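You operate a simulated robot arm through the tools that you are given. There is no shell and no other tool. Be economical: measure what you need, move in short steps, check, and stop when the job is done.

You run a simulated robot arm. Do the job below in one go: nothing can be reset, and whatever is moved stays where it is left.

## Task
Lay the grey pad in the red clasp box and fasten it again.
Fine: lid shut and clasp turned upright at the end; the box stays in its wooden tray.

It is judged by the outcome, as a careful person would: the job done as asked, and still so three seconds after it is handed in. It fails if anything else is knocked over, pushed out of place, dropped, spilled or broken. Lids that push on must go on centred and level and be pressed home; caps that screw on are set level and turned clockwise until they are tight.

## Robot
A 7-joint arm with a two-finger parallel gripper on a trunk, on a base that drives. Base frame: it is fixed to the floor where the robot stands at the start and does not move with it; the origin is under the middle of the robot, x ahead of it, y to its left, z up; the surface under the hand at the start is at about z = 800. Readings come in mm, degrees, newtons and seconds.
With the tool pointing down near the work surface it reaches from about 260 to 580 mm from the robot's upright axis, wherever it stands. Its first joint turns from -166.0 to 166.0 degrees. Places, roughly: fil case [400, -100, 800]; red box lid [400, -100, 900]; red clasp [400, 0, 900]. Payload 3.4 kg.
The TCP is the grasp point between the finger pads, 30 mm short of the fingertips. In the tool frame z runs along the fingers and y along their closing line. The gripper opens to 94 mm. The fingers are 28 mm wide and 10 mm thick; the gripper's body (50 by 96 mm) begins 55 mm behind the TCP.
Orientation is that of the tool frame in the base frame, as a unit quaternion [w, x, y, z]. With the fingers straight down and closing along the base's y, the tool's x points along the base's -x, its y along +y and its z along -z.

## Interface
- The arm moves only by the tool arm_command. Its argument "commands" is a list of rows, each a list of 7 numbers: the shift along the base's x, y, z in mm, then the turn, a rotation vector about the base's x, y, z in degrees, then the closure in counts, from 0 (fully open) to 255 (shut). In form: [[tx, ty, tz, wx, wy, wz, fingers], ...]. A call has 1 to 20 rows; each row shifts and turns the commanded pose from where the row before left it. Each row takes 0.2 s and may step no farther than 50 mm and 8.6 degrees from the row before; otherwise, or with a gripper value out of range, the whole call is refused. Where a pose cannot be reached the arm comes as near as it can. A force on the tool above 40 N (or 10 N above the force at the start of the call, whichever is more), or a blocked arm, ends the call early, and 0.2 s more pass. The fingers move at their own pace (about 72 mm/s each) and stop on an object; they squeeze with about 30 N. The grip force told is the motor's: it shows also when the fingers shut on nothing. Time passes only in rows, and 0.2 s behind the last, so rows that do not move let the fingers close. It gives the time, the measured TCP pose, the force on the tool (base axes), the opening and the grip force at its end, in the units of the frame above (readings bear some noise), with the torque about the TCP (base axes, N m) and any sound that the robot's microphone picked up.
- Cameras (640 x 400 px; columns grow to the right, rows downward): "scene" is now at [-12.8, 98.1, 1594.1]; the picture's right is [-0.72, -0.69, 0.00], its down [-0.57, 0.60, -0.56] and it looks along [0.39, -0.41, -0.83] (base axes); focal length 288 px, centre (320, 200). "wrist" rides on the gripper at [76, 14, -103] in the tool frame; the picture's right is [-0.18, 0.98, 0.00], its down [-0.75, -0.14, -0.64] and it looks along [-0.63, -0.12, 0.77] (tool axes); focal length 243 px, centre (320, 200). There is no depth. A picture from a camera that has moved, and an enlarged one, comes with that camera's place and axes in the base frame and with its lens.
- capture(camera): a new picture of that camera. The clock stands still meanwhile.
- lift_body(by): slides the trunk up (or, below 0, down) by that many mm; the arm and the scene camera ride with it, the base frame stays. It gives what a move gives, with no picture.
- base_move(legs): drives the robot by 1 to 6 legs, each [ahead, left, turn to the left] in mm, mm and degrees, along the robot's own axes; the way and the turn of a leg run together, so that a leg with both is an arc; at most 1500 mm and 180 degrees a leg. The arm and the cameras ride along, it lands a little off, and it stops where it bumps. It gives what a move gives.
- aim_head(pan, tilt): turns the head with the scene camera to pan (to the left, within 155 degrees either way) and tilt (down, from -29 to 69), counted from straight ahead of the robot. It gives what a move gives.
- enlarge(camera, box): a new picture of the part [left, top, right, bottom] of that camera's present view, enlarged. The clock stands still meanwhile.
- close_job(): hands the job in; it is judged then, once.

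Go step by step. Nothing tells you exact positions but the pictures and the camera data: compare them with the known pose of the tool, close in by small moves and look again before you grip or let go. The budget is 120 turns and 82 pictures, counting those below and the enlarged ones. Unless the task says otherwise, let go and move clear before handing in, and close with one line.

The tools are called by a JSON object that holds its "op" and its "data". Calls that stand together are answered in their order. arm_command: Moves the arm, as the interface text tells. Its arguments: {"type":"object","properties":{"commands":{"type":"array","items":{"type":"array","items":{"type":"number"}}}},"required":["commands"]} The other tools are called the same way: lift_body (by) slides the trunk up or down; base_move (legs) drives the base; aim_head (pan, tilt) turns the head that bears the scene camera; capture (camera) takes a picture; enlarge (camera, box) takes an enlarged picture of a part of a camera's view; close_job () hands the job in.

At the start:

```text
time_s: 0.0
ee_pos: [198.4, -257.9, 1219.8]
tool_rot: [0.0, 0.0, 1.0, 0.001]
force: [0.2, -0.1, -0.6]
ft_torque: [0.0, 0.02, -0.03]
opening: 94.1
grasp_force: 0.0
trunk travel left (down, up): [-275.0, 111.0]
robot x, y, heading: [-4.9, -0.3, 0.0]
head pan, tilt: [-46.3, 55.9]
```

scene: 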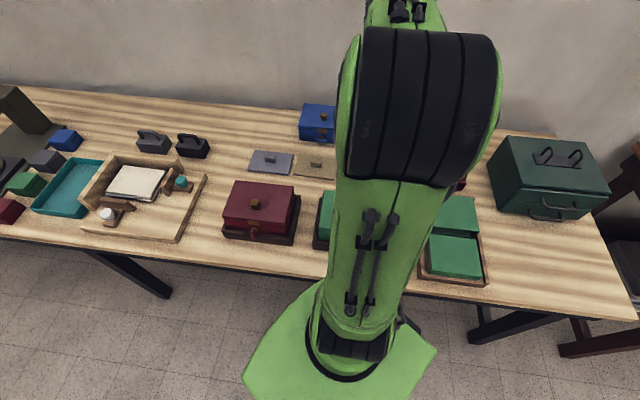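
wrist: 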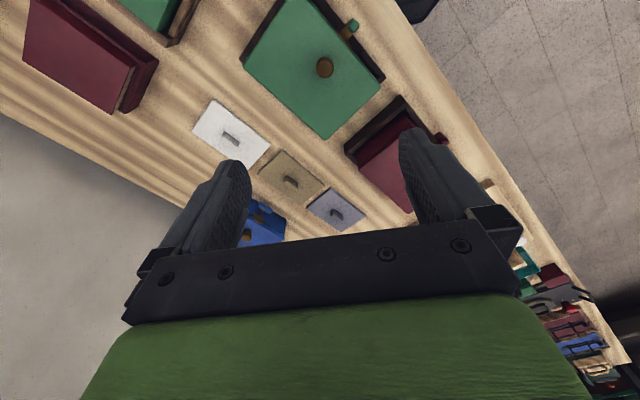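

I see a red box with a clasp in a wooden tray near (430,-110), and a grey pad with a small tab behind it. I'll look more closely.

{"op": "enlarge", "data": {"camera": "scene", "box": [200, 90, 360, 260]}}

{"op": "enlarge", "data": {"camera": "wrist", "box": [180, 60, 460, 250]}}

```text
2.35 times, centred on (280, 175) of scene
camera zoom: at [-12.8, 98.1, 1594.1], right [-0.72, -0.69, 0.0], down [-0.57, 0.6, -0.56], along [0.39, -0.41, -0.83], focal length 678 px, centre (414, 259)
```

zoom: 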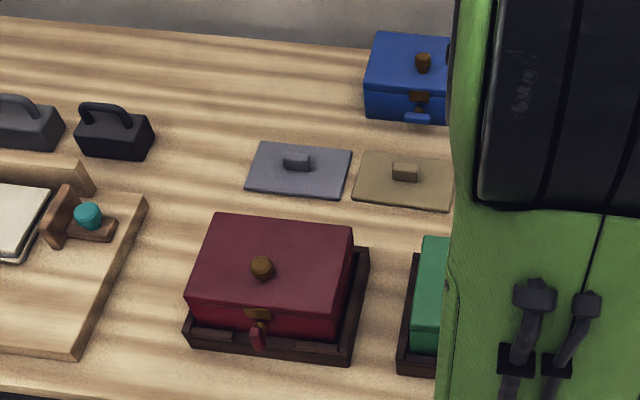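

```text
2.11 times, centred on (320, 155) of wrist
camera zoom: at [123.8, -242.4, 1324.3], right [0.18, 0.98, 0.0], down [0.75, -0.14, 0.64], along [0.63, -0.12, -0.77], focal length 511 px, centre (320, 295)
```

zoom: 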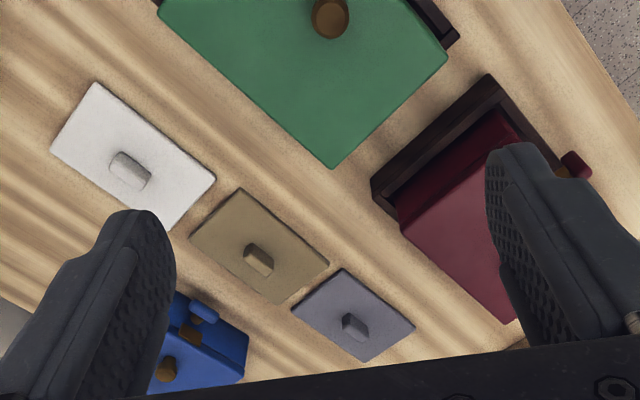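

The box and pads are laid out along a table turned about 37° to me, and the pad is out of reach from here. I'll drive along the table so that both come within reach.

{"op": "base_move", "data": {"legs": [[225, 160, 0]]}}

{"op": "capture", "data": {"camera": "scene"}}

{"op": "capture", "data": {"camera": "wrist"}}

```text
time_s: 1.9
ee_pos: [428.3, -95.6, 1219.6]
tool_rot: [0.0, -0.002, 1.0, 0.0]
force: [0.9, 0.2, -1.0]
ft_torque: [-0.04, 0.04, -0.01]
opening: 94.1
grasp_force: 0.1
trunk travel left (down, up): [-275.0, 111.0]
robot x, y, heading: [225.2, 161.5, 0.2]
head pan, tilt: [-46.3, 55.9]
```

```text
77 pictures are left
camera scene: at [215.4, 259.3, 1594.1], right [-0.72, -0.69, 0.0], down [-0.57, 0.6, -0.56], along [0.39, -0.4, -0.83], focal length 288 px, centre (320, 200)
```

scene: 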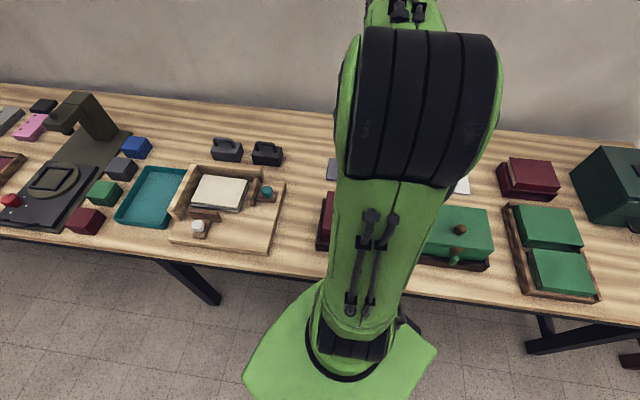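

```text
76 pictures are left
camera wrist: at [353.4, -80.8, 1324.3], right [0.18, 0.98, 0.0], down [0.75, -0.14, 0.64], along [0.63, -0.12, -0.77], focal length 243 px, centre (320, 200)
```

wrist: 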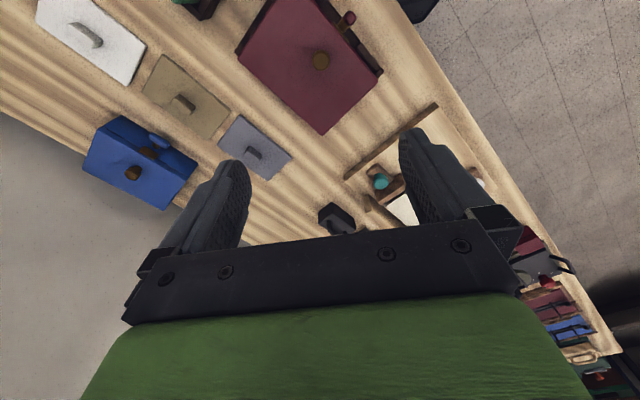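

The knob is roughly under the hand at (427,-95), and the grey pad's tab is near (603,-289). I'll yaw the hand square to the table and step back for a view of the clasp side.

{"op": "arm_command", "data": {"commands": [[-8, 10, -12, 0, 0, -7.6, 0], [-8, 10, -12, 0, 0, -7.6, 0], [-8, 10, -12, 0, 0, -7.6, 0], [-8, 10, -12, 0, 0, -7.6, 0], [-8, 10, -12, 0, 0, -7.6, 0], [-8, 10, -12, 0, 0, -7.6, 0], [-8, 10, -12, 0, 0, -7.6, 0], [0, 0, 0, 0, 0, 0, 0]]}}

{"op": "capture", "data": {"camera": "wrist"}}

{"op": "capture", "data": {"camera": "scene"}}

```text
time_s: 3.8
ee_pos: [372.3, -25.5, 1138.1]
tool_rot: [0.0, 0.447, 0.895, 0.0]
force: [0.3, 0.5, 1.0]
ft_torque: [0.01, -0.02, -0.04]
opening: 94.1
grasp_force: 0.1
trunk travel left (down, up): [-275.0, 111.0]
robot x, y, heading: [229.7, 157.2, 0.4]
head pan, tilt: [-46.3, 55.9]
```

```text
75 pictures are left
camera wrist: at [338.5, 44.1, 1240.0], right [0.9, 0.44, 0.0], down [0.34, -0.69, 0.64], along [0.28, -0.58, -0.77], focal length 243 px, centre (320, 200)
```

wrist: 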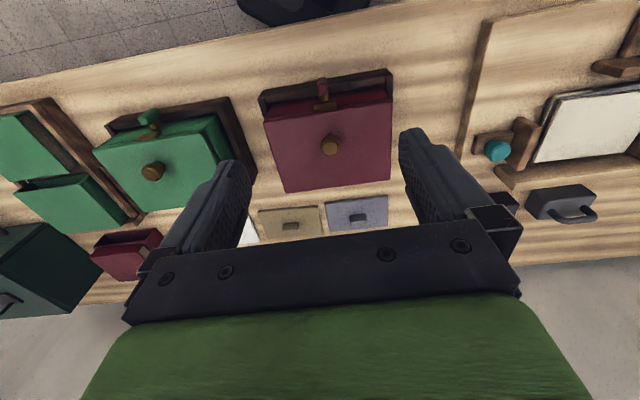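

```text
74 pictures are left
camera scene: at [214.6, 258.4, 1594.2], right [-0.72, -0.69, 0.0], down [-0.57, 0.6, -0.56], along [0.39, -0.4, -0.83], focal length 288 px, centre (320, 200)
```

scene: 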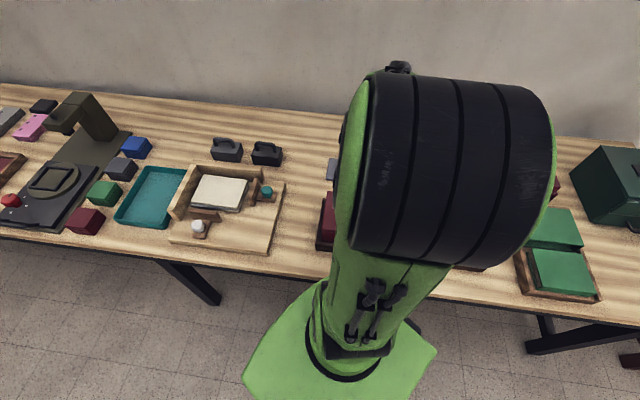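

The hand is now nearly square to the box. I'll zoom in on the clasp.

{"op": "enlarge", "data": {"camera": "wrist", "box": [240, 50, 420, 240]}}

```text
2.11 times, centred on (330, 145) of wrist
camera zoom: at [338.5, 44.1, 1240.0], right [0.9, 0.44, 0.0], down [0.34, -0.69, 0.64], along [0.28, -0.58, -0.77], focal length 511 px, centre (299, 316)
```

zoom: 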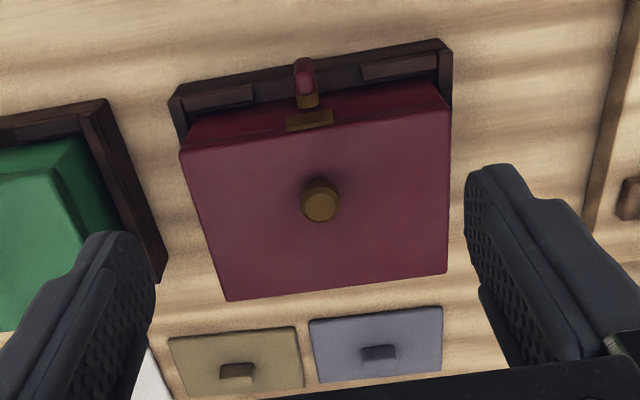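

I'll swing the arm aside so that the head camera can see the clasp.

{"op": "arm_command", "data": {"commands": [[-36, -26, 0, 0, 0, 0, 0], [-36, -26, 0, 0, 0, 0, 0], [-36, -26, 0, 0, 0, 0, 0], [-36, -26, 0, 0, 0, 0, 0], [-36, -26, 0, 0, 0, 0, 0], [-36, -26, 0, 0, 0, 0, 0], [0, 0, 0, 0, 0, 0, 0]]}}

{"op": "capture", "data": {"camera": "scene"}}

```text
time_s: 5.3
ee_pos: [156.9, -180.1, 1136.6]
tool_rot: [0.0, 0.445, 0.895, 0.0]
force: [-0.8, 0.5, -0.1]
ft_torque: [0.02, 0.0, 0.02]
opening: 94.0
grasp_force: 0.1
trunk travel left (down, up): [-275.0, 111.0]
robot x, y, heading: [227.9, 161.1, 0.2]
head pan, tilt: [-46.3, 55.9]
```

```text
72 pictures are left
camera scene: at [215.3, 259.7, 1594.1], right [-0.72, -0.69, 0.0], down [-0.57, 0.6, -0.56], along [0.39, -0.4, -0.83], focal length 288 px, centre (320, 200)
```

scene: 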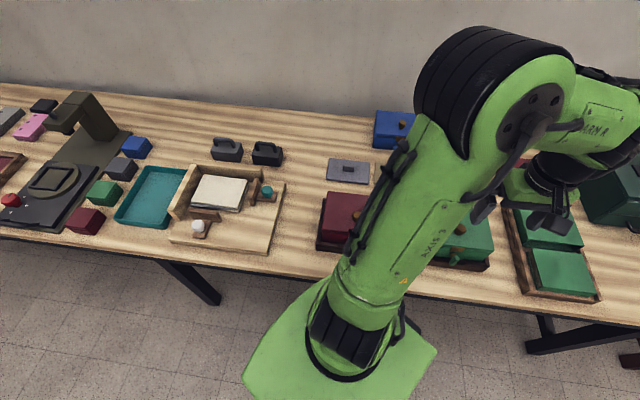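

{"op": "arm_command", "data": {"commands": [[-40, 5, 0, 0, 0, -5, 0], [-40, 20, 0, 0, 0, -5, 0], [-30, 30, 0, 0, 0, -5, 0], [-25, 40, 0, 0, 0, -5, 0], [-20, 40, 0, 0, 0, -5, 0], [0, 0, 0, 0, 0, 0, 0]]}}

{"op": "enlarge", "data": {"camera": "scene", "box": [300, 110, 430, 270]}}

```text
time_s: 6.8
ee_pos: [0.8, -45.6, 1137.6]
tool_rot: [0.0, 0.63, 0.777, 0.0]
force: [-0.7, -0.6, -0.4]
ft_torque: [-0.01, 0.0, 0.0]
opening: 93.9
grasp_force: 0.1
trunk travel left (down, up): [-275.0, 111.0]
robot x, y, heading: [226.7, 157.4, 0.4]
head pan, tilt: [-46.3, 55.9]
```

```text
2.50 times, centred on (365, 190) of scene
camera zoom: at [214.8, 257.7, 1594.2], right [-0.72, -0.69, 0.0], down [-0.57, 0.6, -0.56], along [0.39, -0.4, -0.83], focal length 720 px, centre (208, 225)
```

zoom: 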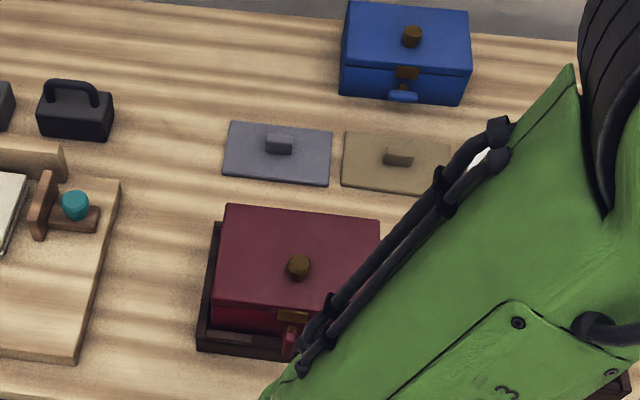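

The arm still blocks the view. I'll back the base off from the table, which also makes the clasp easier to work, and look with the wrist camera from low in front of the box.

{"op": "base_move", "data": {"legs": [[-77, 105, 0]]}}

{"op": "arm_command", "data": {"commands": [[40, -30, 0, 0, 0, 5, 0], [40, -30, 0, 0, 0, 5, 0], [40, -20, 0, 0, 0, 5, 0], [40, -10, 0, 0, 0, 5, 0], [45, 0, 0, 0, 0, 5, 0], [45, 0, 0, 0, 0, 0, 0], [45, 10, 0, 0, 0, 0, 0], [45, 10, 0, 0, 0, 0, 0], [40, 15, -40, 0, 0, 0, 0], [40, 12, -40, 0, 0, 0, 0], [0, 0, -40, 0, 0, 0, 0], [0, 0, -40, 0, 0, 0, 0], [0, 0, -40, 0, 0, 0, 0], [0, 0, 0, 0, 0, 0, 0]]}}

{"op": "capture", "data": {"camera": "wrist"}}

```text
time_s: 8.0
ee_pos: [-78.1, 59.2, 1136.9]
tool_rot: [0.001, 0.629, 0.777, 0.0]
force: [-1.0, 0.0, -0.2]
ft_torque: [-0.02, 0.03, -0.01]
opening: 93.9
grasp_force: 0.0
trunk travel left (down, up): [-275.0, 111.0]
robot x, y, heading: [150.3, 263.7, 0.2]
head pan, tilt: [-46.3, 55.9]
```

```text
refused: row 9 steps farther than a row can; nothing moved
```

```text
70 pictures are left
camera wrist: at [-78.8, 137.6, 1240.1], right [1.0, 0.02, 0.0], down [0.02, -0.77, 0.64], along [0.02, -0.64, -0.77], focal length 243 px, centre (320, 200)
```

wrist: 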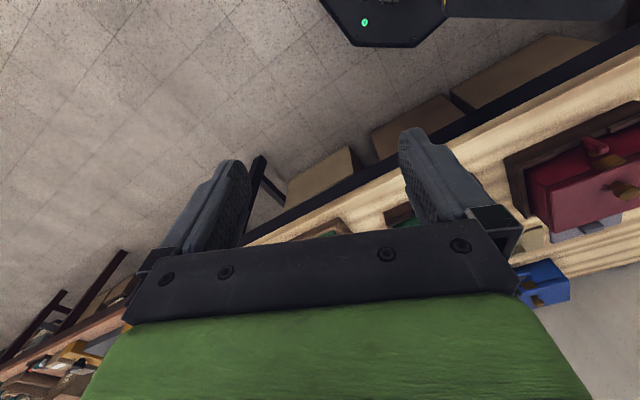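

One row was too long, so I'll resend the move with shorter steps.

{"op": "arm_command", "data": {"commands": [[40, -28, 0, 0, 0, 5, 0], [40, -28, 0, 0, 0, 5, 0], [40, -20, 0, 0, 0, 5, 0], [45, -10, 0, 0, 0, 5, 0], [45, 0, 0, 0, 0, 5, 0], [45, 0, 0, 0, 0, 0, 0], [45, 10, 0, 0, 0, 0, 0], [45, 10, 0, 0, 0, 0, 0], [45, 12, 0, 0, 0, 0, 0], [30, 12, -30, 0, 0, 0, 0], [0, 0, -45, 0, 0, 0, 0], [0, 0, -45, 0, 0, 0, 0], [0, 0, -45, 0, 0, 0, 0], [0, 0, -40, 0, 0, 0, 0], [0, 0, 0, 0, 0, 0, 0]]}}

{"op": "capture", "data": {"camera": "wrist"}}

```text
time_s: 11.2
ee_pos: [343.3, 16.8, 932.2]
tool_rot: [0.0, 0.447, 0.895, 0.0]
force: [0.0, 0.5, 0.4]
ft_torque: [-0.01, 0.0, -0.01]
opening: 94.0
grasp_force: 0.1
trunk travel left (down, up): [-275.0, 111.0]
robot x, y, heading: [146.5, 266.4, 0.0]
head pan, tilt: [-46.3, 55.9]
```

```text
69 pictures are left
camera wrist: at [309.5, 86.5, 1035.5], right [0.9, 0.44, 0.0], down [0.34, -0.69, 0.64], along [0.29, -0.58, -0.77], focal length 243 px, centre (320, 200)
```

wrist: 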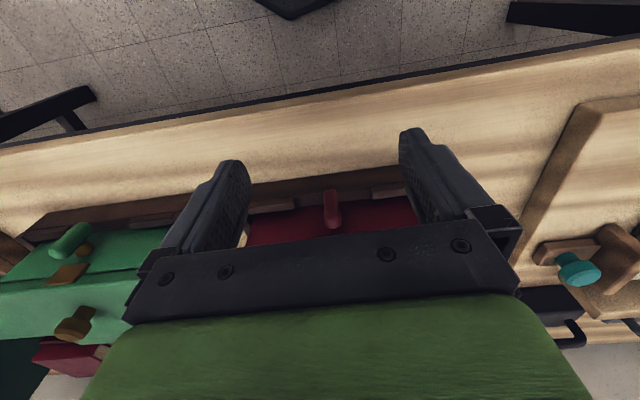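

{"op": "enlarge", "data": {"camera": "wrist", "box": [240, 160, 420, 260]}}

{"op": "enlarge", "data": {"camera": "wrist", "box": [0, 200, 180, 350]}}

{"op": "enlarge", "data": {"camera": "scene", "box": [320, 90, 480, 220]}}

```text
3.56 times, centred on (330, 210) of wrist
camera zoom: at [309.5, 86.5, 1035.5], right [0.9, 0.44, 0.0], down [0.34, -0.69, 0.64], along [0.29, -0.58, -0.77], focal length 863 px, centre (284, 164)
```

zoom: 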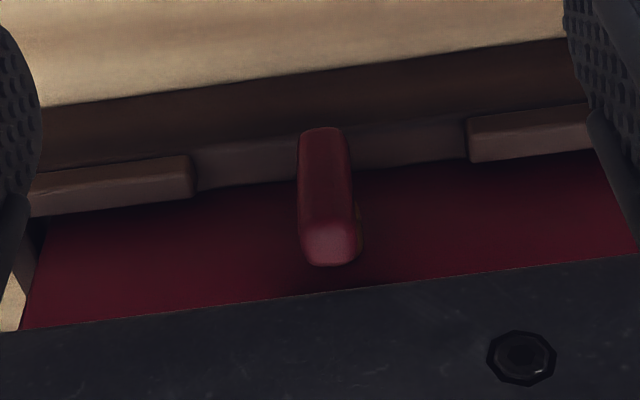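

```text
2.67 times, centred on (90, 275) of wrist
camera zoom: at [309.5, 86.5, 1035.5], right [0.9, 0.44, 0.0], down [0.34, -0.69, 0.64], along [0.29, -0.58, -0.77], focal length 647 px, centre (933, 0)
```

zoom: 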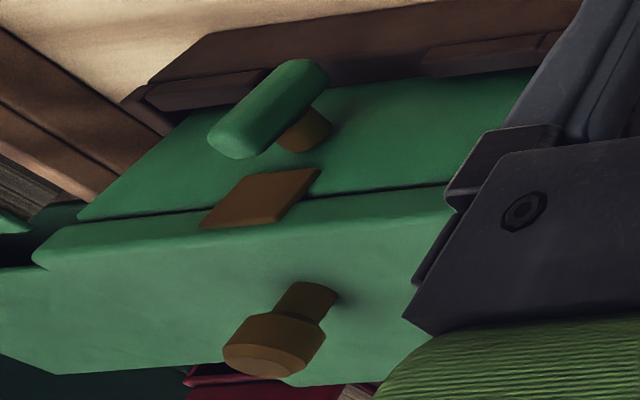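

```text
3.08 times, centred on (400, 155) of scene
camera zoom: at [135.6, 364.1, 1594.1], right [-0.72, -0.69, 0.0], down [-0.57, 0.6, -0.56], along [0.39, -0.4, -0.83], focal length 887 px, centre (74, 338)
```

zoom: 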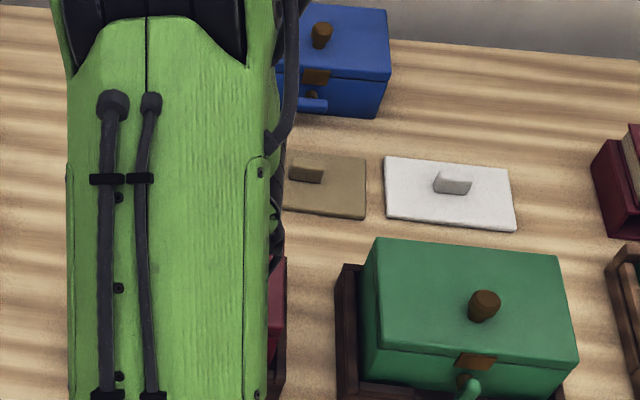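

The clasp is a short bar on a brass stem, now upright at about z 862, with a brass plate on the lid above it. I'll step back and pitch the hand so the wrist camera sees the front face squarely.

{"op": "arm_command", "data": {"commands": [[-8, 10, 0, -6.7, -4.9, 0, 0], [-8, 10, -5, -6.7, -4.9, 0, 0], [-8, 10, -5, -6.7, -4.9, 0, 0], [0, 0, 0, 0, 0, 0, 0]]}}

{"op": "capture", "data": {"camera": "wrist"}}

{"op": "enlarge", "data": {"camera": "wrist", "box": [230, 120, 430, 245]}}

```text
time_s: 12.2
ee_pos: [343.3, 11.9, 919.1]
tool_rot: [0.159, 0.441, 0.88, -0.083]
force: [-1.1, -0.2, 0.0]
ft_torque: [0.01, -0.02, -0.02]
opening: 94.2
grasp_force: 0.0
out of reach, approached as far as the arm can: row 2, 3
trunk travel left (down, up): [-275.0, 111.0]
robot x, y, heading: [150.5, 266.5, 0.3]
head pan, tilt: [-46.3, 55.9]
```

```text
65 pictures are left
camera wrist: at [291.3, 106.7, 989.5], right [0.89, 0.45, 0.06], down [0.18, -0.47, 0.87], along [0.42, -0.76, -0.49], focal length 243 px, centre (320, 200)
```

wrist: 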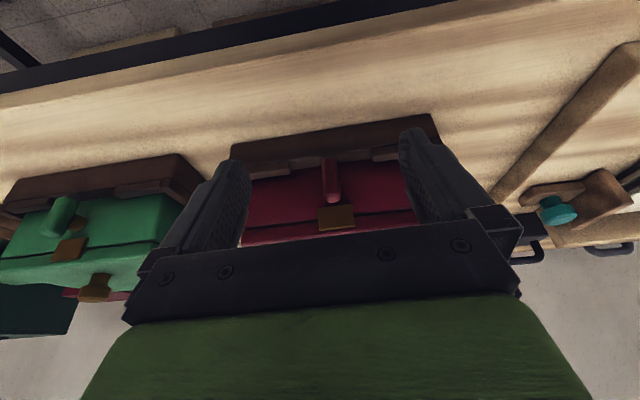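

```text
3.20 times, centred on (330, 182) of wrist
camera zoom: at [291.3, 106.7, 989.5], right [0.89, 0.45, 0.06], down [0.18, -0.47, 0.87], along [0.42, -0.76, -0.49], focal length 776 px, centre (288, 256)
```

zoom: 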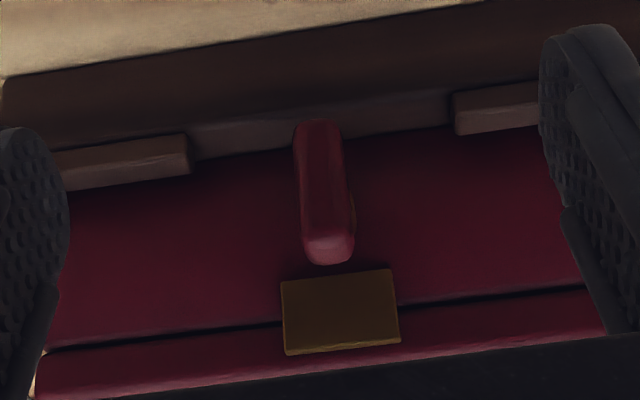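

The bar sits at about n 266 mm out from the robot along the table normal, with its centre near e 285, z 865, and it clears the brass plate. I'll straighten the hand, close the fingers and come in beside the top of the bar to push it over.

{"op": "arm_command", "data": {"commands": [[0, 0, 15, 5.5, 4.1, 0, 255], [0, 0, 15, 5.5, 4.1, 0, 255], [0, 0, 0, 5.5, 4.1, 0, 255], [-6, -20, 0, 0, 0, 0, 255], [-6, -20, 0, 0, 0, 0, 255], [0, 0, 0, 0, 0, 0, 255]]}}

{"op": "capture", "data": {"camera": "wrist"}}

```text
time_s: 13.6
ee_pos: [330.8, -29.2, 949.8]
tool_rot: [0.0, 0.447, 0.895, -0.002]
force: [0.7, 0.6, -0.2]
ft_torque: [0.05, 0.02, -0.02]
opening: 0.0
grasp_force: 29.8
trunk travel left (down, up): [-275.0, 111.0]
robot x, y, heading: [149.3, 266.9, 0.4]
head pan, tilt: [-46.3, 55.9]
```

```text
63 pictures are left
camera wrist: at [297.8, 41.5, 1053.0], right [0.9, 0.44, 0.0], down [0.34, -0.69, 0.64], along [0.28, -0.58, -0.77], focal length 243 px, centre (320, 200)
```

wrist: 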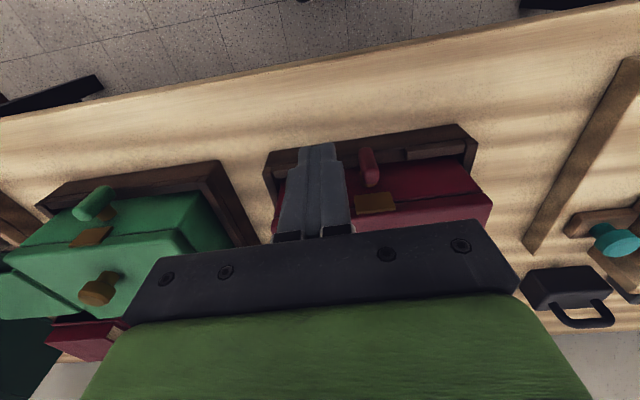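

{"op": "arm_command", "data": {"commands": [[12, -15, -20, 0, 0, 0, 255], [11, -15, -26, 0, 0, 0, 255], [0, 0, 0, 0, 0, 0, 255]]}}

{"op": "capture", "data": {"camera": "wrist"}}

```text
time_s: 14.4
ee_pos: [353.9, -59.6, 903.4]
tool_rot: [0.0, 0.447, 0.895, -0.002]
force: [0.1, 0.5, 0.0]
ft_torque: [0.01, 0.0, 0.03]
opening: 0.0
grasp_force: 30.1
trunk travel left (down, up): [-275.0, 111.0]
robot x, y, heading: [144.3, 266.0, 0.5]
head pan, tilt: [-46.3, 55.9]
```

```text
62 pictures are left
camera wrist: at [320.7, 11.1, 1006.5], right [0.9, 0.44, 0.0], down [0.34, -0.69, 0.64], along [0.28, -0.58, -0.77], focal length 243 px, centre (320, 200)
```

wrist: 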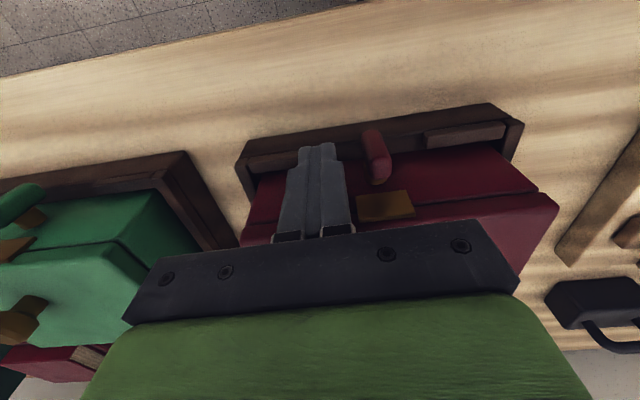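

{"op": "arm_command", "data": {"commands": [[4.8, 3.6, 0, 0, 0, 0, 255], [4.8, 3.6, 0, 0, 0, 0, 255], [4.8, 3.6, 0, 0, 0, 0, 255], [4, 3, 0, 0, 0, 0, 255], [4, 3, 0, 0, 0, 0, 255], [0, 0, 0, 0, 0, 0, 255]]}}

{"op": "capture", "data": {"camera": "wrist"}}

```text
time_s: 15.8
ee_pos: [373.2, -44.2, 904.8]
tool_rot: [0.001, 0.448, 0.894, -0.004]
force: [-12.4, -9.2, 8.4]
ft_torque: [-0.31, 0.25, -0.17]
opening: 0.0
grasp_force: 30.2
trunk travel left (down, up): [-275.0, 111.0]
robot x, y, heading: [149.7, 263.9, 0.1]
head pan, tilt: [-46.3, 55.9]
```

```text
61 pictures are left
camera wrist: at [339.8, 26.5, 1007.2], right [0.9, 0.44, -0.01], down [0.34, -0.68, 0.65], along [0.28, -0.58, -0.76], focal length 243 px, centre (320, 200)
```

wrist: 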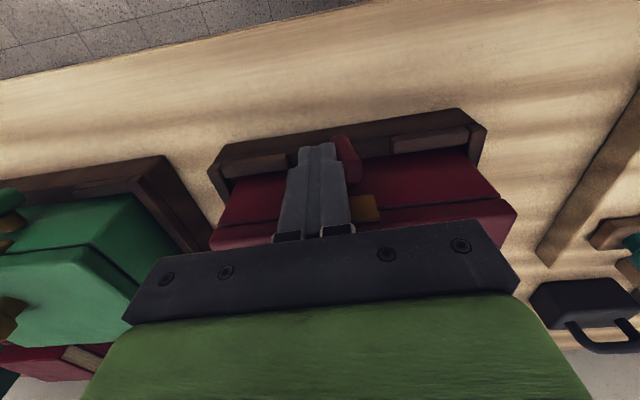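

{"op": "arm_command", "data": {"commands": [[3.2, 2.4, 0, 0, 0, 0, 255], [3.2, 2.4, 0, 0, 0, 0, 255], [0, 0, 0, 0, 0, 0, 255]]}}

{"op": "enlarge", "data": {"camera": "wrist", "box": [200, 90, 500, 260]}}

```text
time_s: 16.4
ee_pos: [377.1, -41.1, 905.5]
tool_rot: [-0.001, 0.45, 0.893, -0.009]
force: [-6.6, 1.2, 19.5]
ft_torque: [0.0, 0.04, -0.04]
opening: 0.1
grasp_force: 30.3
trunk travel left (down, up): [-275.0, 111.0]
robot x, y, heading: [152.2, 262.8, -0.1]
head pan, tilt: [-46.3, 55.9]
stopped in row 2: the force on the tool passed its limit at 42 N (the readings are from after the stop); the commanded pose is now the measured one
```

```text
2.13 times, centred on (350, 175) of wrist
camera zoom: at [345.0, 30.7, 1009.3], right [0.9, 0.44, -0.01], down [0.34, -0.68, 0.65], along [0.27, -0.59, -0.76], focal length 518 px, centre (256, 253)
```

zoom: 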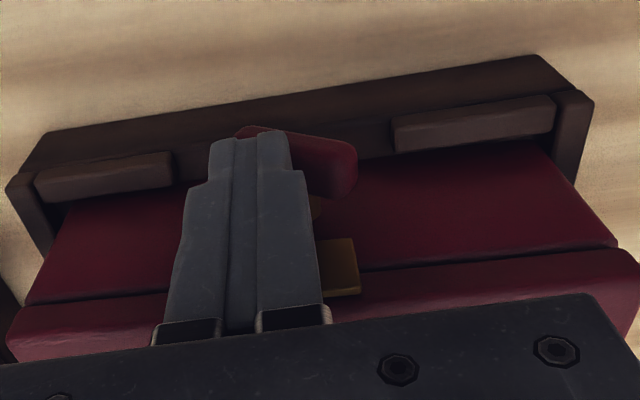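

The bar has turned over to nearly horizontal. I'll lift clear and check.

{"op": "arm_command", "data": {"commands": [[0, 0, 15, 0, 0, 0, 255], [-15, 20, 25, 0, 0, 0, 255], [-15, 20, 10, 0, 0, 0, 255], [0, 0, 0, 0, 0, 0, 0]]}}

{"op": "enlarge", "data": {"camera": "wrist", "box": [200, 110, 460, 240]}}

```text
time_s: 17.4
ee_pos: [349.2, -1.2, 955.3]
tool_rot: [0.001, 0.448, 0.894, -0.006]
force: [-0.3, 0.4, 0.2]
ft_torque: [0.03, -0.02, 0.01]
opening: 53.2
grasp_force: 0.1
trunk travel left (down, up): [-275.0, 111.0]
robot x, y, heading: [146.2, 266.3, 0.1]
head pan, tilt: [-46.3, 55.9]
```

```text
2.46 times, centred on (330, 175) of wrist
camera zoom: at [316.6, 70.4, 1058.0], right [0.9, 0.44, -0.01], down [0.34, -0.68, 0.65], along [0.28, -0.59, -0.76], focal length 597 px, centre (295, 262)
```

zoom: 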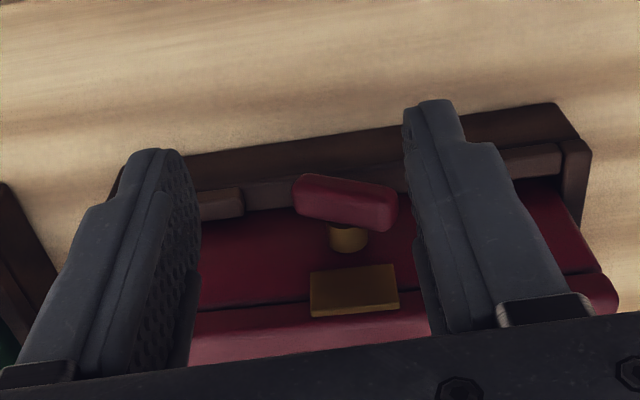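

The bar is about 70° over, so I'll press its right end down to level it.

{"op": "arm_command", "data": {"commands": [[23, -14, 0, 0, 0, 0, 255], [23, -14, -20, 0, 0, 0, 255], [0, 0, -8, 0, 0, 0, 255], [0, 0, -8, 0, 0, 0, 255], [0, 0, -6, 0, 0, 0, 255], [0, 0, -5, 0, 0, 0, 255], [0, 0, -4, 0, 0, 0, 255], [0, 0, 0, 0, 0, 0, 255]]}}

{"op": "enlarge", "data": {"camera": "wrist", "box": [200, 90, 460, 240]}}

```text
time_s: 19.2
ee_pos: [395.5, -28.2, 906.6]
tool_rot: [0.001, 0.449, 0.894, -0.007]
force: [1.2, 3.8, 25.2]
ft_torque: [0.02, -0.18, -0.02]
opening: 0.1
grasp_force: 29.8
trunk travel left (down, up): [-275.0, 111.0]
robot x, y, heading: [148.6, 264.4, 0.1]
head pan, tilt: [-46.3, 55.9]
```

```text
2.46 times, centred on (330, 165) of wrist
camera zoom: at [361.5, 43.1, 1008.2], right [0.9, 0.44, -0.01], down [0.34, -0.68, 0.65], along [0.28, -0.59, -0.76], focal length 597 px, centre (295, 286)
```

zoom: 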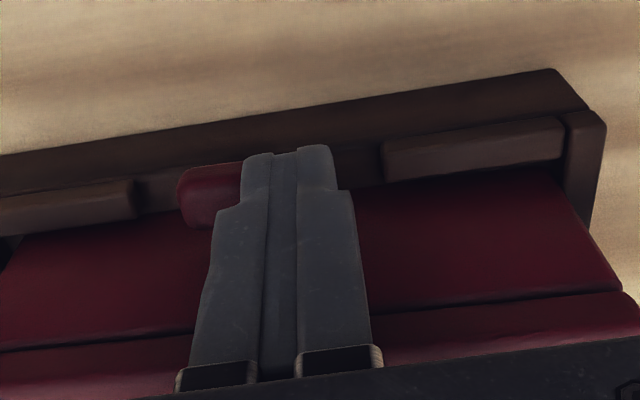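

{"op": "arm_command", "data": {"commands": [[0, 0, -2, 0, 0, 0, 255], [0, 0, -2, 0, 0, 0, 255], [0, 0, -2, 0, 0, 0, 255], [0, 0, -2, 0, 0, 0, 255]]}}

{"op": "arm_command", "data": {"commands": [[0, 0, 20, 0, 0, 0, 255], [-15, 20, 20, 0, 0, 0, 255], [-15, 20, 10, 0, 0, 0, 0], [0, 0, 0, 0, 0, 0, 0]]}}

{"op": "enlarge", "data": {"camera": "wrist", "box": [200, 90, 460, 240]}}

```text
time_s: 19.6
ee_pos: [395.2, -28.8, 905.9]
tool_rot: [0.004, 0.448, 0.894, -0.007]
force: [-4.5, 7.0, 28.3]
ft_torque: [0.17, 0.01, -0.05]
opening: 0.2
grasp_force: 30.2
trunk travel left (down, up): [-275.0, 111.0]
robot x, y, heading: [153.9, 263.0, 0.1]
head pan, tilt: [-46.3, 55.9]
stopped in row 2: the force on the tool passed its limit at 44 N (the readings are from after the stop); the commanded pose is now the measured one
```

```text
time_s: 20.6
ee_pos: [364.4, 9.9, 952.9]
tool_rot: [0.002, 0.449, 0.894, -0.007]
force: [0.7, 0.4, 0.5]
ft_torque: [-0.02, 0.0, 0.0]
opening: 82.1
grasp_force: 0.1
trunk travel left (down, up): [-275.0, 111.0]
robot x, y, heading: [150.1, 266.3, 0.3]
head pan, tilt: [-46.3, 55.9]
```

```text
2.46 times, centred on (330, 165) of wrist
camera zoom: at [331.9, 81.7, 1056.1], right [0.9, 0.44, -0.01], down [0.34, -0.68, 0.65], along [0.28, -0.59, -0.76], focal length 597 px, centre (295, 286)
```

zoom: 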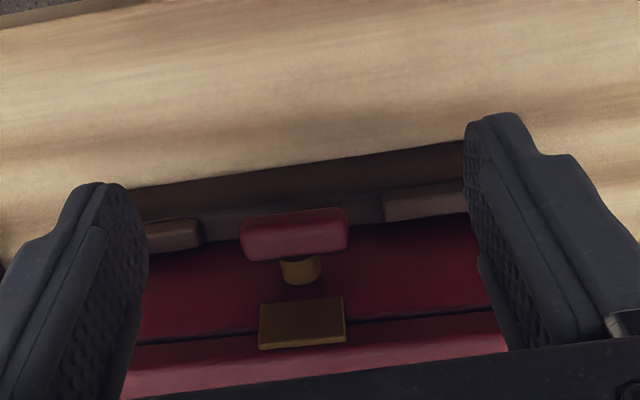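

The clasp is now horizontal, so the lid should be free. I'll raise the hand and view the lid and knob.

{"op": "arm_command", "data": {"commands": [[0, 0, 40, 0, 0, 0, 0], [0, 0, 40, 0, 0, 0, 0], [0, 0, 40, 0, 0, 0, 0], [0, 0, 0, 0, 0, 0, 0]]}}

{"op": "enlarge", "data": {"camera": "wrist", "box": [200, 80, 440, 240]}}

```text
time_s: 21.6
ee_pos: [365.3, 10.3, 1074.9]
tool_rot: [0.001, 0.449, 0.893, -0.007]
force: [-0.4, -0.4, 1.0]
ft_torque: [0.04, 0.02, 0.01]
opening: 93.8
grasp_force: 0.0
trunk travel left (down, up): [-275.0, 111.0]
robot x, y, heading: [154.9, 269.1, 0.2]
head pan, tilt: [-46.3, 55.9]
```

```text
2.50 times, centred on (320, 160) of wrist
camera zoom: at [333.0, 81.1, 1177.6], right [0.9, 0.44, -0.01], down [0.34, -0.68, 0.65], along [0.28, -0.59, -0.76], focal length 606 px, centre (320, 300)
```

zoom: 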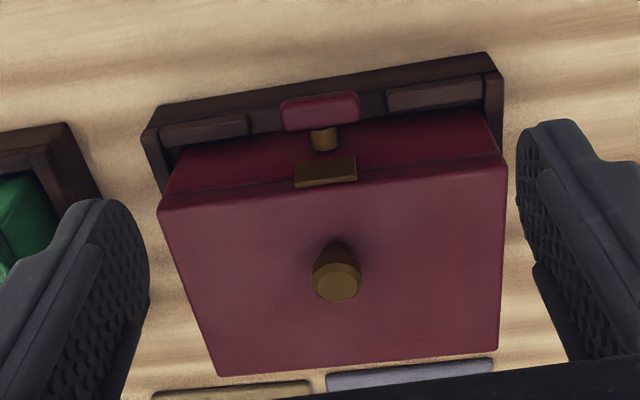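

The knob is at about (423,-92), spanning z 909 to 935, and it sits forward of the lid's centre, so the lid may be hinged at the back. I'll go above it.

{"op": "arm_command", "data": {"commands": [[19, -34, -20, 0, 0, 0, 0], [19, -34, -25, 0, 0, 0, 0], [19.5, -34.4, -30, 0, 0, 0, 0], [0, 0, 0, 0, 0, 0, 80], [0, 0, 0, 0, 0, 0, 80]]}}

{"op": "capture", "data": {"camera": "wrist"}}

```text
time_s: 22.9
ee_pos: [423.9, -92.4, 997.8]
tool_rot: [0.001, 0.449, 0.894, -0.006]
force: [0.8, -0.4, 0.3]
ft_torque: [0.0, 0.02, 0.0]
opening: 64.5
grasp_force: 0.0
trunk travel left (down, up): [-275.0, 111.0]
robot x, y, heading: [148.2, 262.6, 0.2]
head pan, tilt: [-46.3, 55.9]
```

```text
55 pictures are left
camera wrist: at [391.0, -21.5, 1101.3], right [0.9, 0.44, -0.01], down [0.34, -0.68, 0.65], along [0.28, -0.59, -0.76], focal length 243 px, centre (320, 200)
```

wrist: 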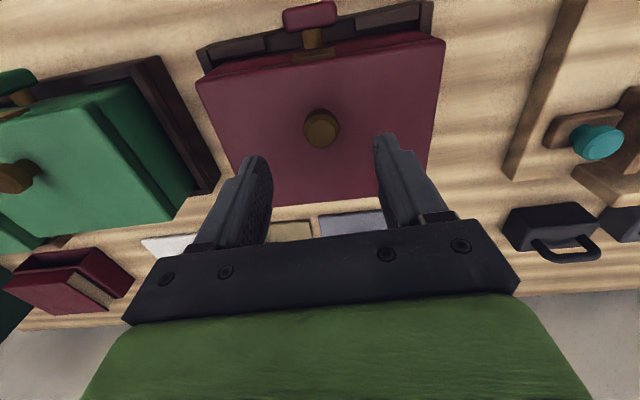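

{"op": "arm_command", "data": {"commands": [[0, 0, -25, 0, 0, 0, 80], [0, 0, -25, 0, 0, 0, 80], [0, 0, 0, 0, 0, 0, 80]]}}

{"op": "enlarge", "data": {"camera": "wrist", "box": [200, 60, 440, 240]}}

```text
time_s: 23.6
ee_pos: [422.6, -92.5, 948.8]
tool_rot: [0.003, 0.448, 0.894, -0.007]
force: [-0.4, 0.8, 0.3]
ft_torque: [-0.01, 0.02, 0.0]
opening: 64.3
grasp_force: 0.0
trunk travel left (down, up): [-275.0, 111.0]
robot x, y, heading: [148.4, 264.5, 0.2]
head pan, tilt: [-46.3, 55.9]
```

```text
2.22 times, centred on (320, 150) of wrist
camera zoom: at [390.1, -20.3, 1051.2], right [0.9, 0.44, -0.01], down [0.34, -0.68, 0.65], along [0.28, -0.59, -0.76], focal length 539 px, centre (320, 311)
```

zoom: 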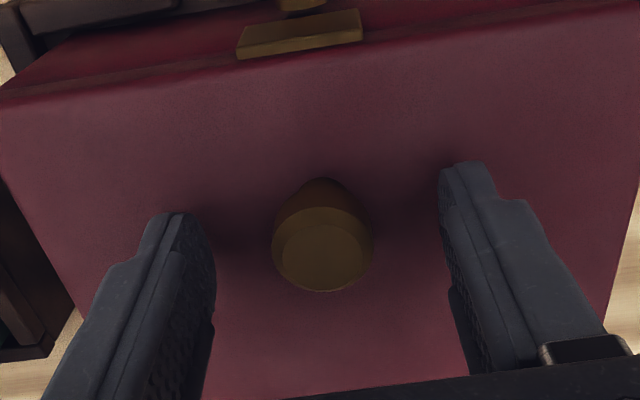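

{"op": "arm_command", "data": {"commands": [[0, 0, -5, 0, 0, 0, 80], [0, 0, 0, 0, 0, 0, 255], [0, 0, 0, 0, 0, 0, 255], [0, 0, 0, 0, 0, 0, 255]]}}

```text
time_s: 24.6
ee_pos: [423.3, -91.2, 943.1]
tool_rot: [0.001, 0.449, 0.894, -0.007]
force: [2.6, 2.3, 1.2]
ft_torque: [0.16, -0.28, 0.07]
opening: 25.6
grasp_force: 29.6
trunk travel left (down, up): [-275.0, 111.0]
robot x, y, heading: [149.8, 267.2, -0.1]
head pan, tilt: [-46.3, 55.9]
```

Knob gripped at 25.6 mm wide. I'll try a small lift.

{"op": "arm_command", "data": {"commands": [[0, 0, 3, 0, 0, 0, 255], [0, 0, 3, 0, 0, 0, 255], [0, 0, 3, 0, 0, 0, 255], [0, 0, 3, 0, 0, 0, 255], [0, 0, 0, 0, 0, 0, 255]]}}

{"op": "capture", "data": {"camera": "wrist"}}

```text
time_s: 25.9
ee_pos: [422.9, -92.2, 956.0]
tool_rot: [0.001, 0.45, 0.893, -0.006]
force: [-2.3, 2.8, -8.7]
ft_torque: [0.57, 0.57, 0.16]
opening: 25.4
grasp_force: 30.3
trunk travel left (down, up): [-275.0, 111.0]
robot x, y, heading: [149.1, 267.9, 0.2]
head pan, tilt: [-46.3, 55.9]
```

```text
53 pictures are left
camera wrist: at [390.0, -21.2, 1058.1], right [0.9, 0.44, -0.01], down [0.34, -0.68, 0.65], along [0.28, -0.59, -0.76], focal length 243 px, centre (320, 200)
```

wrist: 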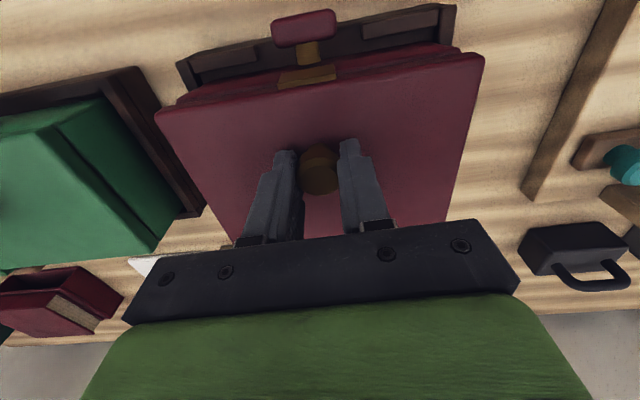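

{"op": "enlarge", "data": {"camera": "wrist", "box": [140, 0, 500, 240]}}

{"op": "capture", "data": {"camera": "scene"}}

```text
1.67 times, centred on (320, 120) of wrist
camera zoom: at [390.0, -21.2, 1058.1], right [0.9, 0.44, -0.01], down [0.34, -0.68, 0.65], along [0.28, -0.59, -0.76], focal length 404 px, centre (320, 333)
```

zoom: 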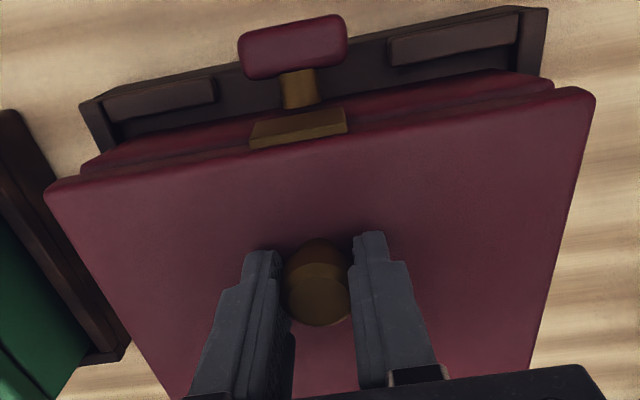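

```text
51 pictures are left
camera scene: at [136.1, 363.3, 1594.1], right [-0.72, -0.69, 0.0], down [-0.57, 0.6, -0.56], along [0.39, -0.4, -0.83], focal length 288 px, centre (320, 200)
```

scene: 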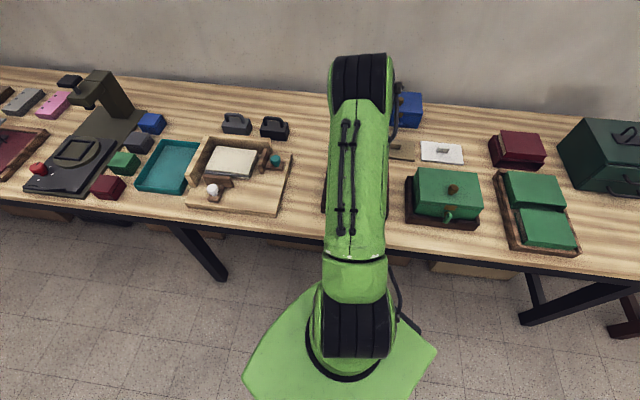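

{"op": "arm_command", "data": {"commands": [[0.8, -1.1, 5, 0, 0, 0, 255], [0.8, -1.1, 5, 0, 0, 0, 255], [0.8, -1.1, 5, 0, 0, 0, 255], [0, 0, 0, 0, 0, 0, 255]]}}

{"op": "enlarge", "data": {"camera": "wrist", "box": [100, 0, 540, 260]}}

```text
time_s: 26.9
ee_pos: [425.7, -96.2, 971.5]
tool_rot: [0.003, 0.448, 0.894, -0.008]
force: [1.1, 0.0, -3.0]
ft_torque: [0.32, -0.19, -0.09]
opening: 25.6
grasp_force: 29.8
trunk travel left (down, up): [-275.0, 111.0]
robot x, y, heading: [146.1, 263.5, 0.2]
head pan, tilt: [-46.3, 55.9]
```

```text
1.45 times, centred on (320, 130) of wrist
camera zoom: at [393.0, -25.2, 1073.2], right [0.9, 0.44, -0.01], down [0.34, -0.68, 0.65], along [0.28, -0.59, -0.76], focal length 353 px, centre (320, 302)
```

zoom: 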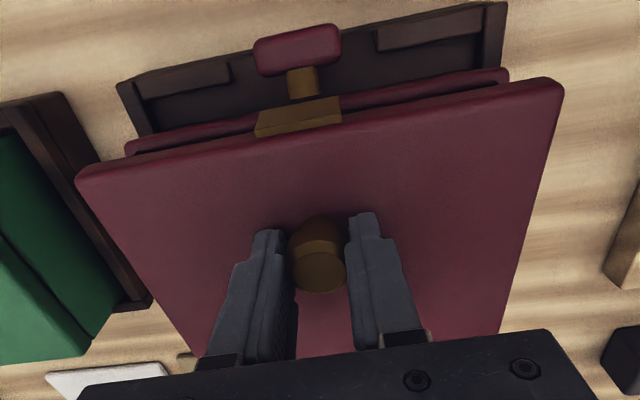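

The lid is a lift-off one, staying level within about 3° as it rises. I'll lift it straight up and then drive closer to the table, since the only clear spot for it is on the far side to the right of the grey pad.

{"op": "arm_command", "data": {"commands": [[0, 0, 15, 0, 0, 0, 255], [0, 0, 20, 0, 0, 0, 255], [0, 0, 25, 0, 0, 0, 255], [0, 0, 25, 0, 0, 0, 255], [0, 0, 25, 0, 0, 0, 255], [0, 0, 0, 0, 0, 0, 255]]}}

{"op": "capture", "data": {"camera": "wrist"}}

```text
time_s: 28.2
ee_pos: [425.6, -96.0, 1079.8]
tool_rot: [0.001, 0.448, 0.894, -0.007]
force: [-0.3, -0.2, -6.7]
ft_torque: [0.46, 0.29, 0.02]
opening: 25.5
grasp_force: 29.8
trunk travel left (down, up): [-275.0, 111.0]
robot x, y, heading: [145.8, 264.9, 0.2]
head pan, tilt: [-46.3, 55.9]
```

```text
49 pictures are left
camera wrist: at [392.4, -24.1, 1182.8], right [0.9, 0.44, -0.01], down [0.34, -0.68, 0.65], along [0.28, -0.59, -0.76], focal length 243 px, centre (320, 200)
```

wrist: 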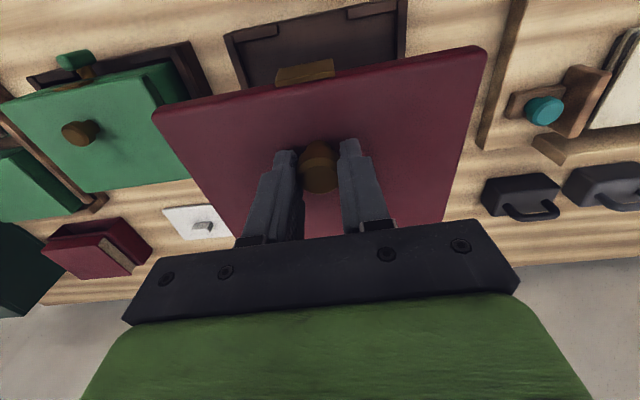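

{"op": "enlarge", "data": {"camera": "wrist", "box": [140, 0, 500, 240]}}

{"op": "enlarge", "data": {"camera": "scene", "box": [260, 110, 460, 260]}}

```text
1.67 times, centred on (320, 120) of wrist
camera zoom: at [392.4, -24.1, 1182.8], right [0.9, 0.44, -0.01], down [0.34, -0.68, 0.65], along [0.28, -0.59, -0.76], focal length 404 px, centre (320, 333)
```

zoom: 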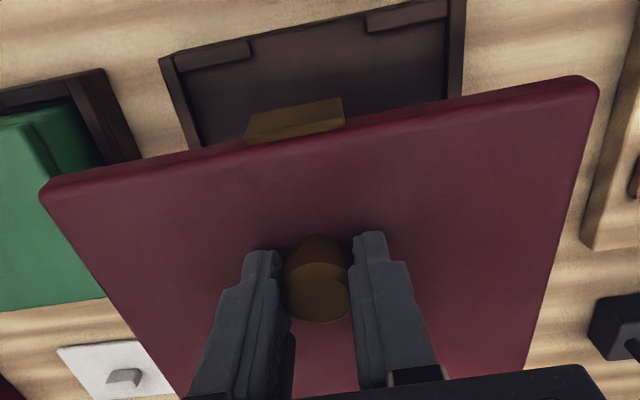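

```text
2.67 times, centred on (360, 185) of scene
camera zoom: at [136.8, 362.5, 1594.2], right [-0.72, -0.69, 0.0], down [-0.57, 0.6, -0.56], along [0.39, -0.4, -0.83], focal length 768 px, centre (213, 240)
```

zoom: 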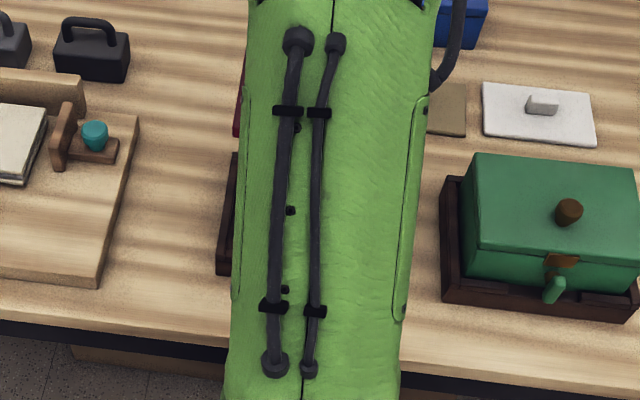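

The tray under the lid looks empty, so the box may have come up with the lid. I need a better look before moving further.

{"op": "enlarge", "data": {"camera": "scene", "box": [310, 110, 370, 220]}}

```text
3.64 times, centred on (340, 165) of scene
camera zoom: at [136.8, 362.5, 1594.2], right [-0.72, -0.69, 0.0], down [-0.57, 0.6, -0.56], along [0.39, -0.4, -0.83], focal length 1048 px, centre (247, 327)
```

zoom: 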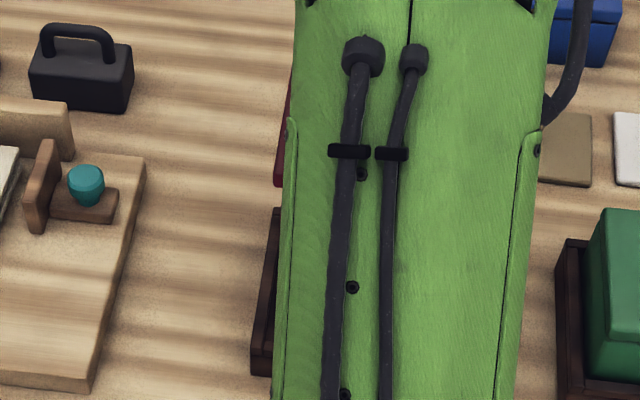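

{"op": "arm_command", "data": {"commands": [[0, 0, 10, 0, 0, 0, 255], [0, 0, 15, 0, 0, 0, 255], [0, 0, 15, 0, 0, 0, 255], [-6, -4, 0, 0, 0, 0, 255], [-10, -8, 0, 0, 0, 0, 255], [-12, -9, 0, 0, 0, 0, 255], [-12, -9, 0, 0, 0, 0, 255], [-12, -9, 0, 0, 0, 0, 255], [-12, -9, 0, 0, 0, 0, 255], [-12, -9, 0, 0, 0, 0, 255], [-12, -9, 0, 0, 0, 0, 255], [-8, -6, 0, 0, 0, 0, 255], [-4, -3, 0, 0, 0, 0, 255], [0, 0, 0, 0, 0, 0, 255]]}}

{"op": "capture", "data": {"camera": "scene"}}

{"op": "capture", "data": {"camera": "wrist"}}

```text
time_s: 31.2
ee_pos: [325.5, -170.8, 1119.4]
tool_rot: [0.001, 0.449, 0.894, -0.007]
force: [-0.3, 0.4, -7.6]
ft_torque: [0.42, 0.27, -0.02]
opening: 25.5
grasp_force: 30.3
trunk travel left (down, up): [-275.0, 111.0]
robot x, y, heading: [147.5, 263.6, 0.2]
head pan, tilt: [-46.3, 55.9]
```

```text
45 pictures are left
camera scene: at [136.5, 362.7, 1594.2], right [-0.72, -0.69, 0.0], down [-0.57, 0.6, -0.56], along [0.39, -0.4, -0.83], focal length 288 px, centre (320, 200)
```

scene: 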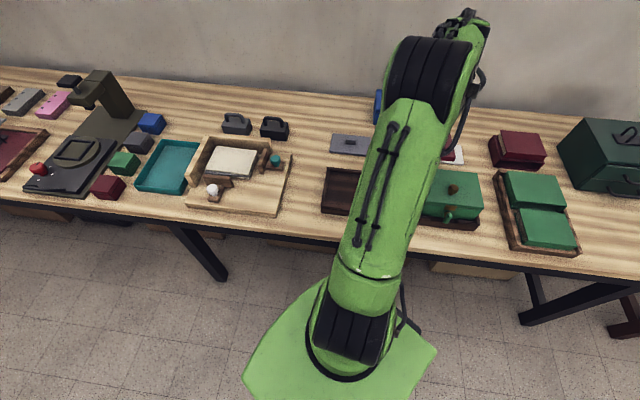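

```text
44 pictures are left
camera wrist: at [292.3, -99.9, 1222.9], right [0.9, 0.44, -0.01], down [0.34, -0.68, 0.65], along [0.28, -0.59, -0.76], focal length 243 px, centre (320, 200)
```

wrist: 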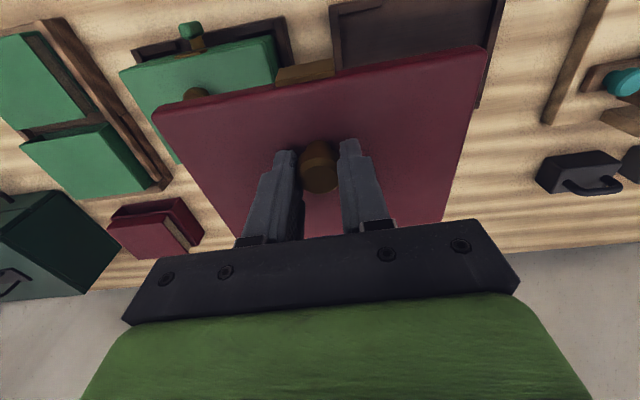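

{"op": "enlarge", "data": {"camera": "scene", "box": [290, 120, 410, 230]}}

```text
3.64 times, centred on (350, 175) of scene
camera zoom: at [136.5, 362.7, 1594.2], right [-0.72, -0.69, 0.0], down [-0.57, 0.6, -0.56], along [0.39, -0.4, -0.83], focal length 1048 px, centre (211, 291)
```

zoom: 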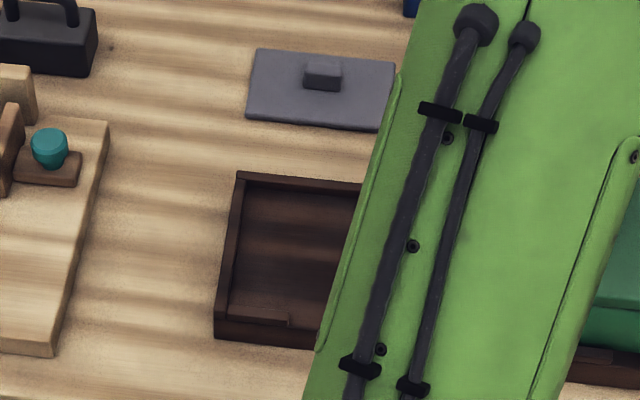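

The tray really is empty. The torque and the vanished clasp suggest the lid is hinged at the back and the box is hanging from it, swung open. I'll yaw the hand slowly so the head camera can see how it hangs.

{"op": "arm_command", "data": {"commands": [[0, 0, 0, 0, 0, 4, 255], [0, 0, 0, 0, 0, 7, 255], [0, 0, 0, 0, 0, 7, 255], [0, 0, 0, 0, 0, 7, 255], [0, 0, 0, 0, 0, 7, 255], [0, 0, 0, 0, 0, 7, 255], [0, 0, 0, 0, 0, 7, 255], [0, 0, 0, 0, 0, 7, 255], [0, 0, 0, 0, 0, 7, 255], [0, 0, 0, 0, 0, 4, 255], [0, 0, 0, 0, 0, 0, 255], [0, 0, 0, 0, 0, 0, 255]]}}

{"op": "capture", "data": {"camera": "scene"}}

```text
time_s: 33.9
ee_pos: [325.3, -171.3, 1120.2]
tool_rot: [0.005, -0.093, 0.996, -0.005]
force: [0.4, -0.6, -6.7]
ft_torque: [-0.11, 0.48, -0.03]
opening: 25.4
grasp_force: 30.0
trunk travel left (down, up): [-275.0, 111.0]
robot x, y, heading: [150.8, 268.5, 0.1]
head pan, tilt: [-46.3, 55.9]
```

```text
42 pictures are left
camera scene: at [136.4, 362.7, 1594.2], right [-0.72, -0.69, 0.0], down [-0.57, 0.6, -0.56], along [0.39, -0.4, -0.83], focal length 288 px, centre (320, 200)
```

scene: 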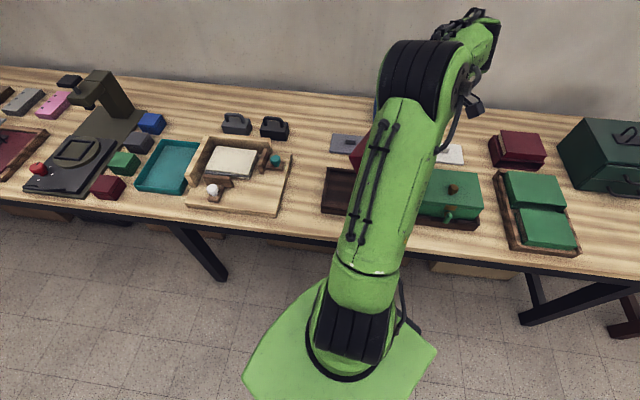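

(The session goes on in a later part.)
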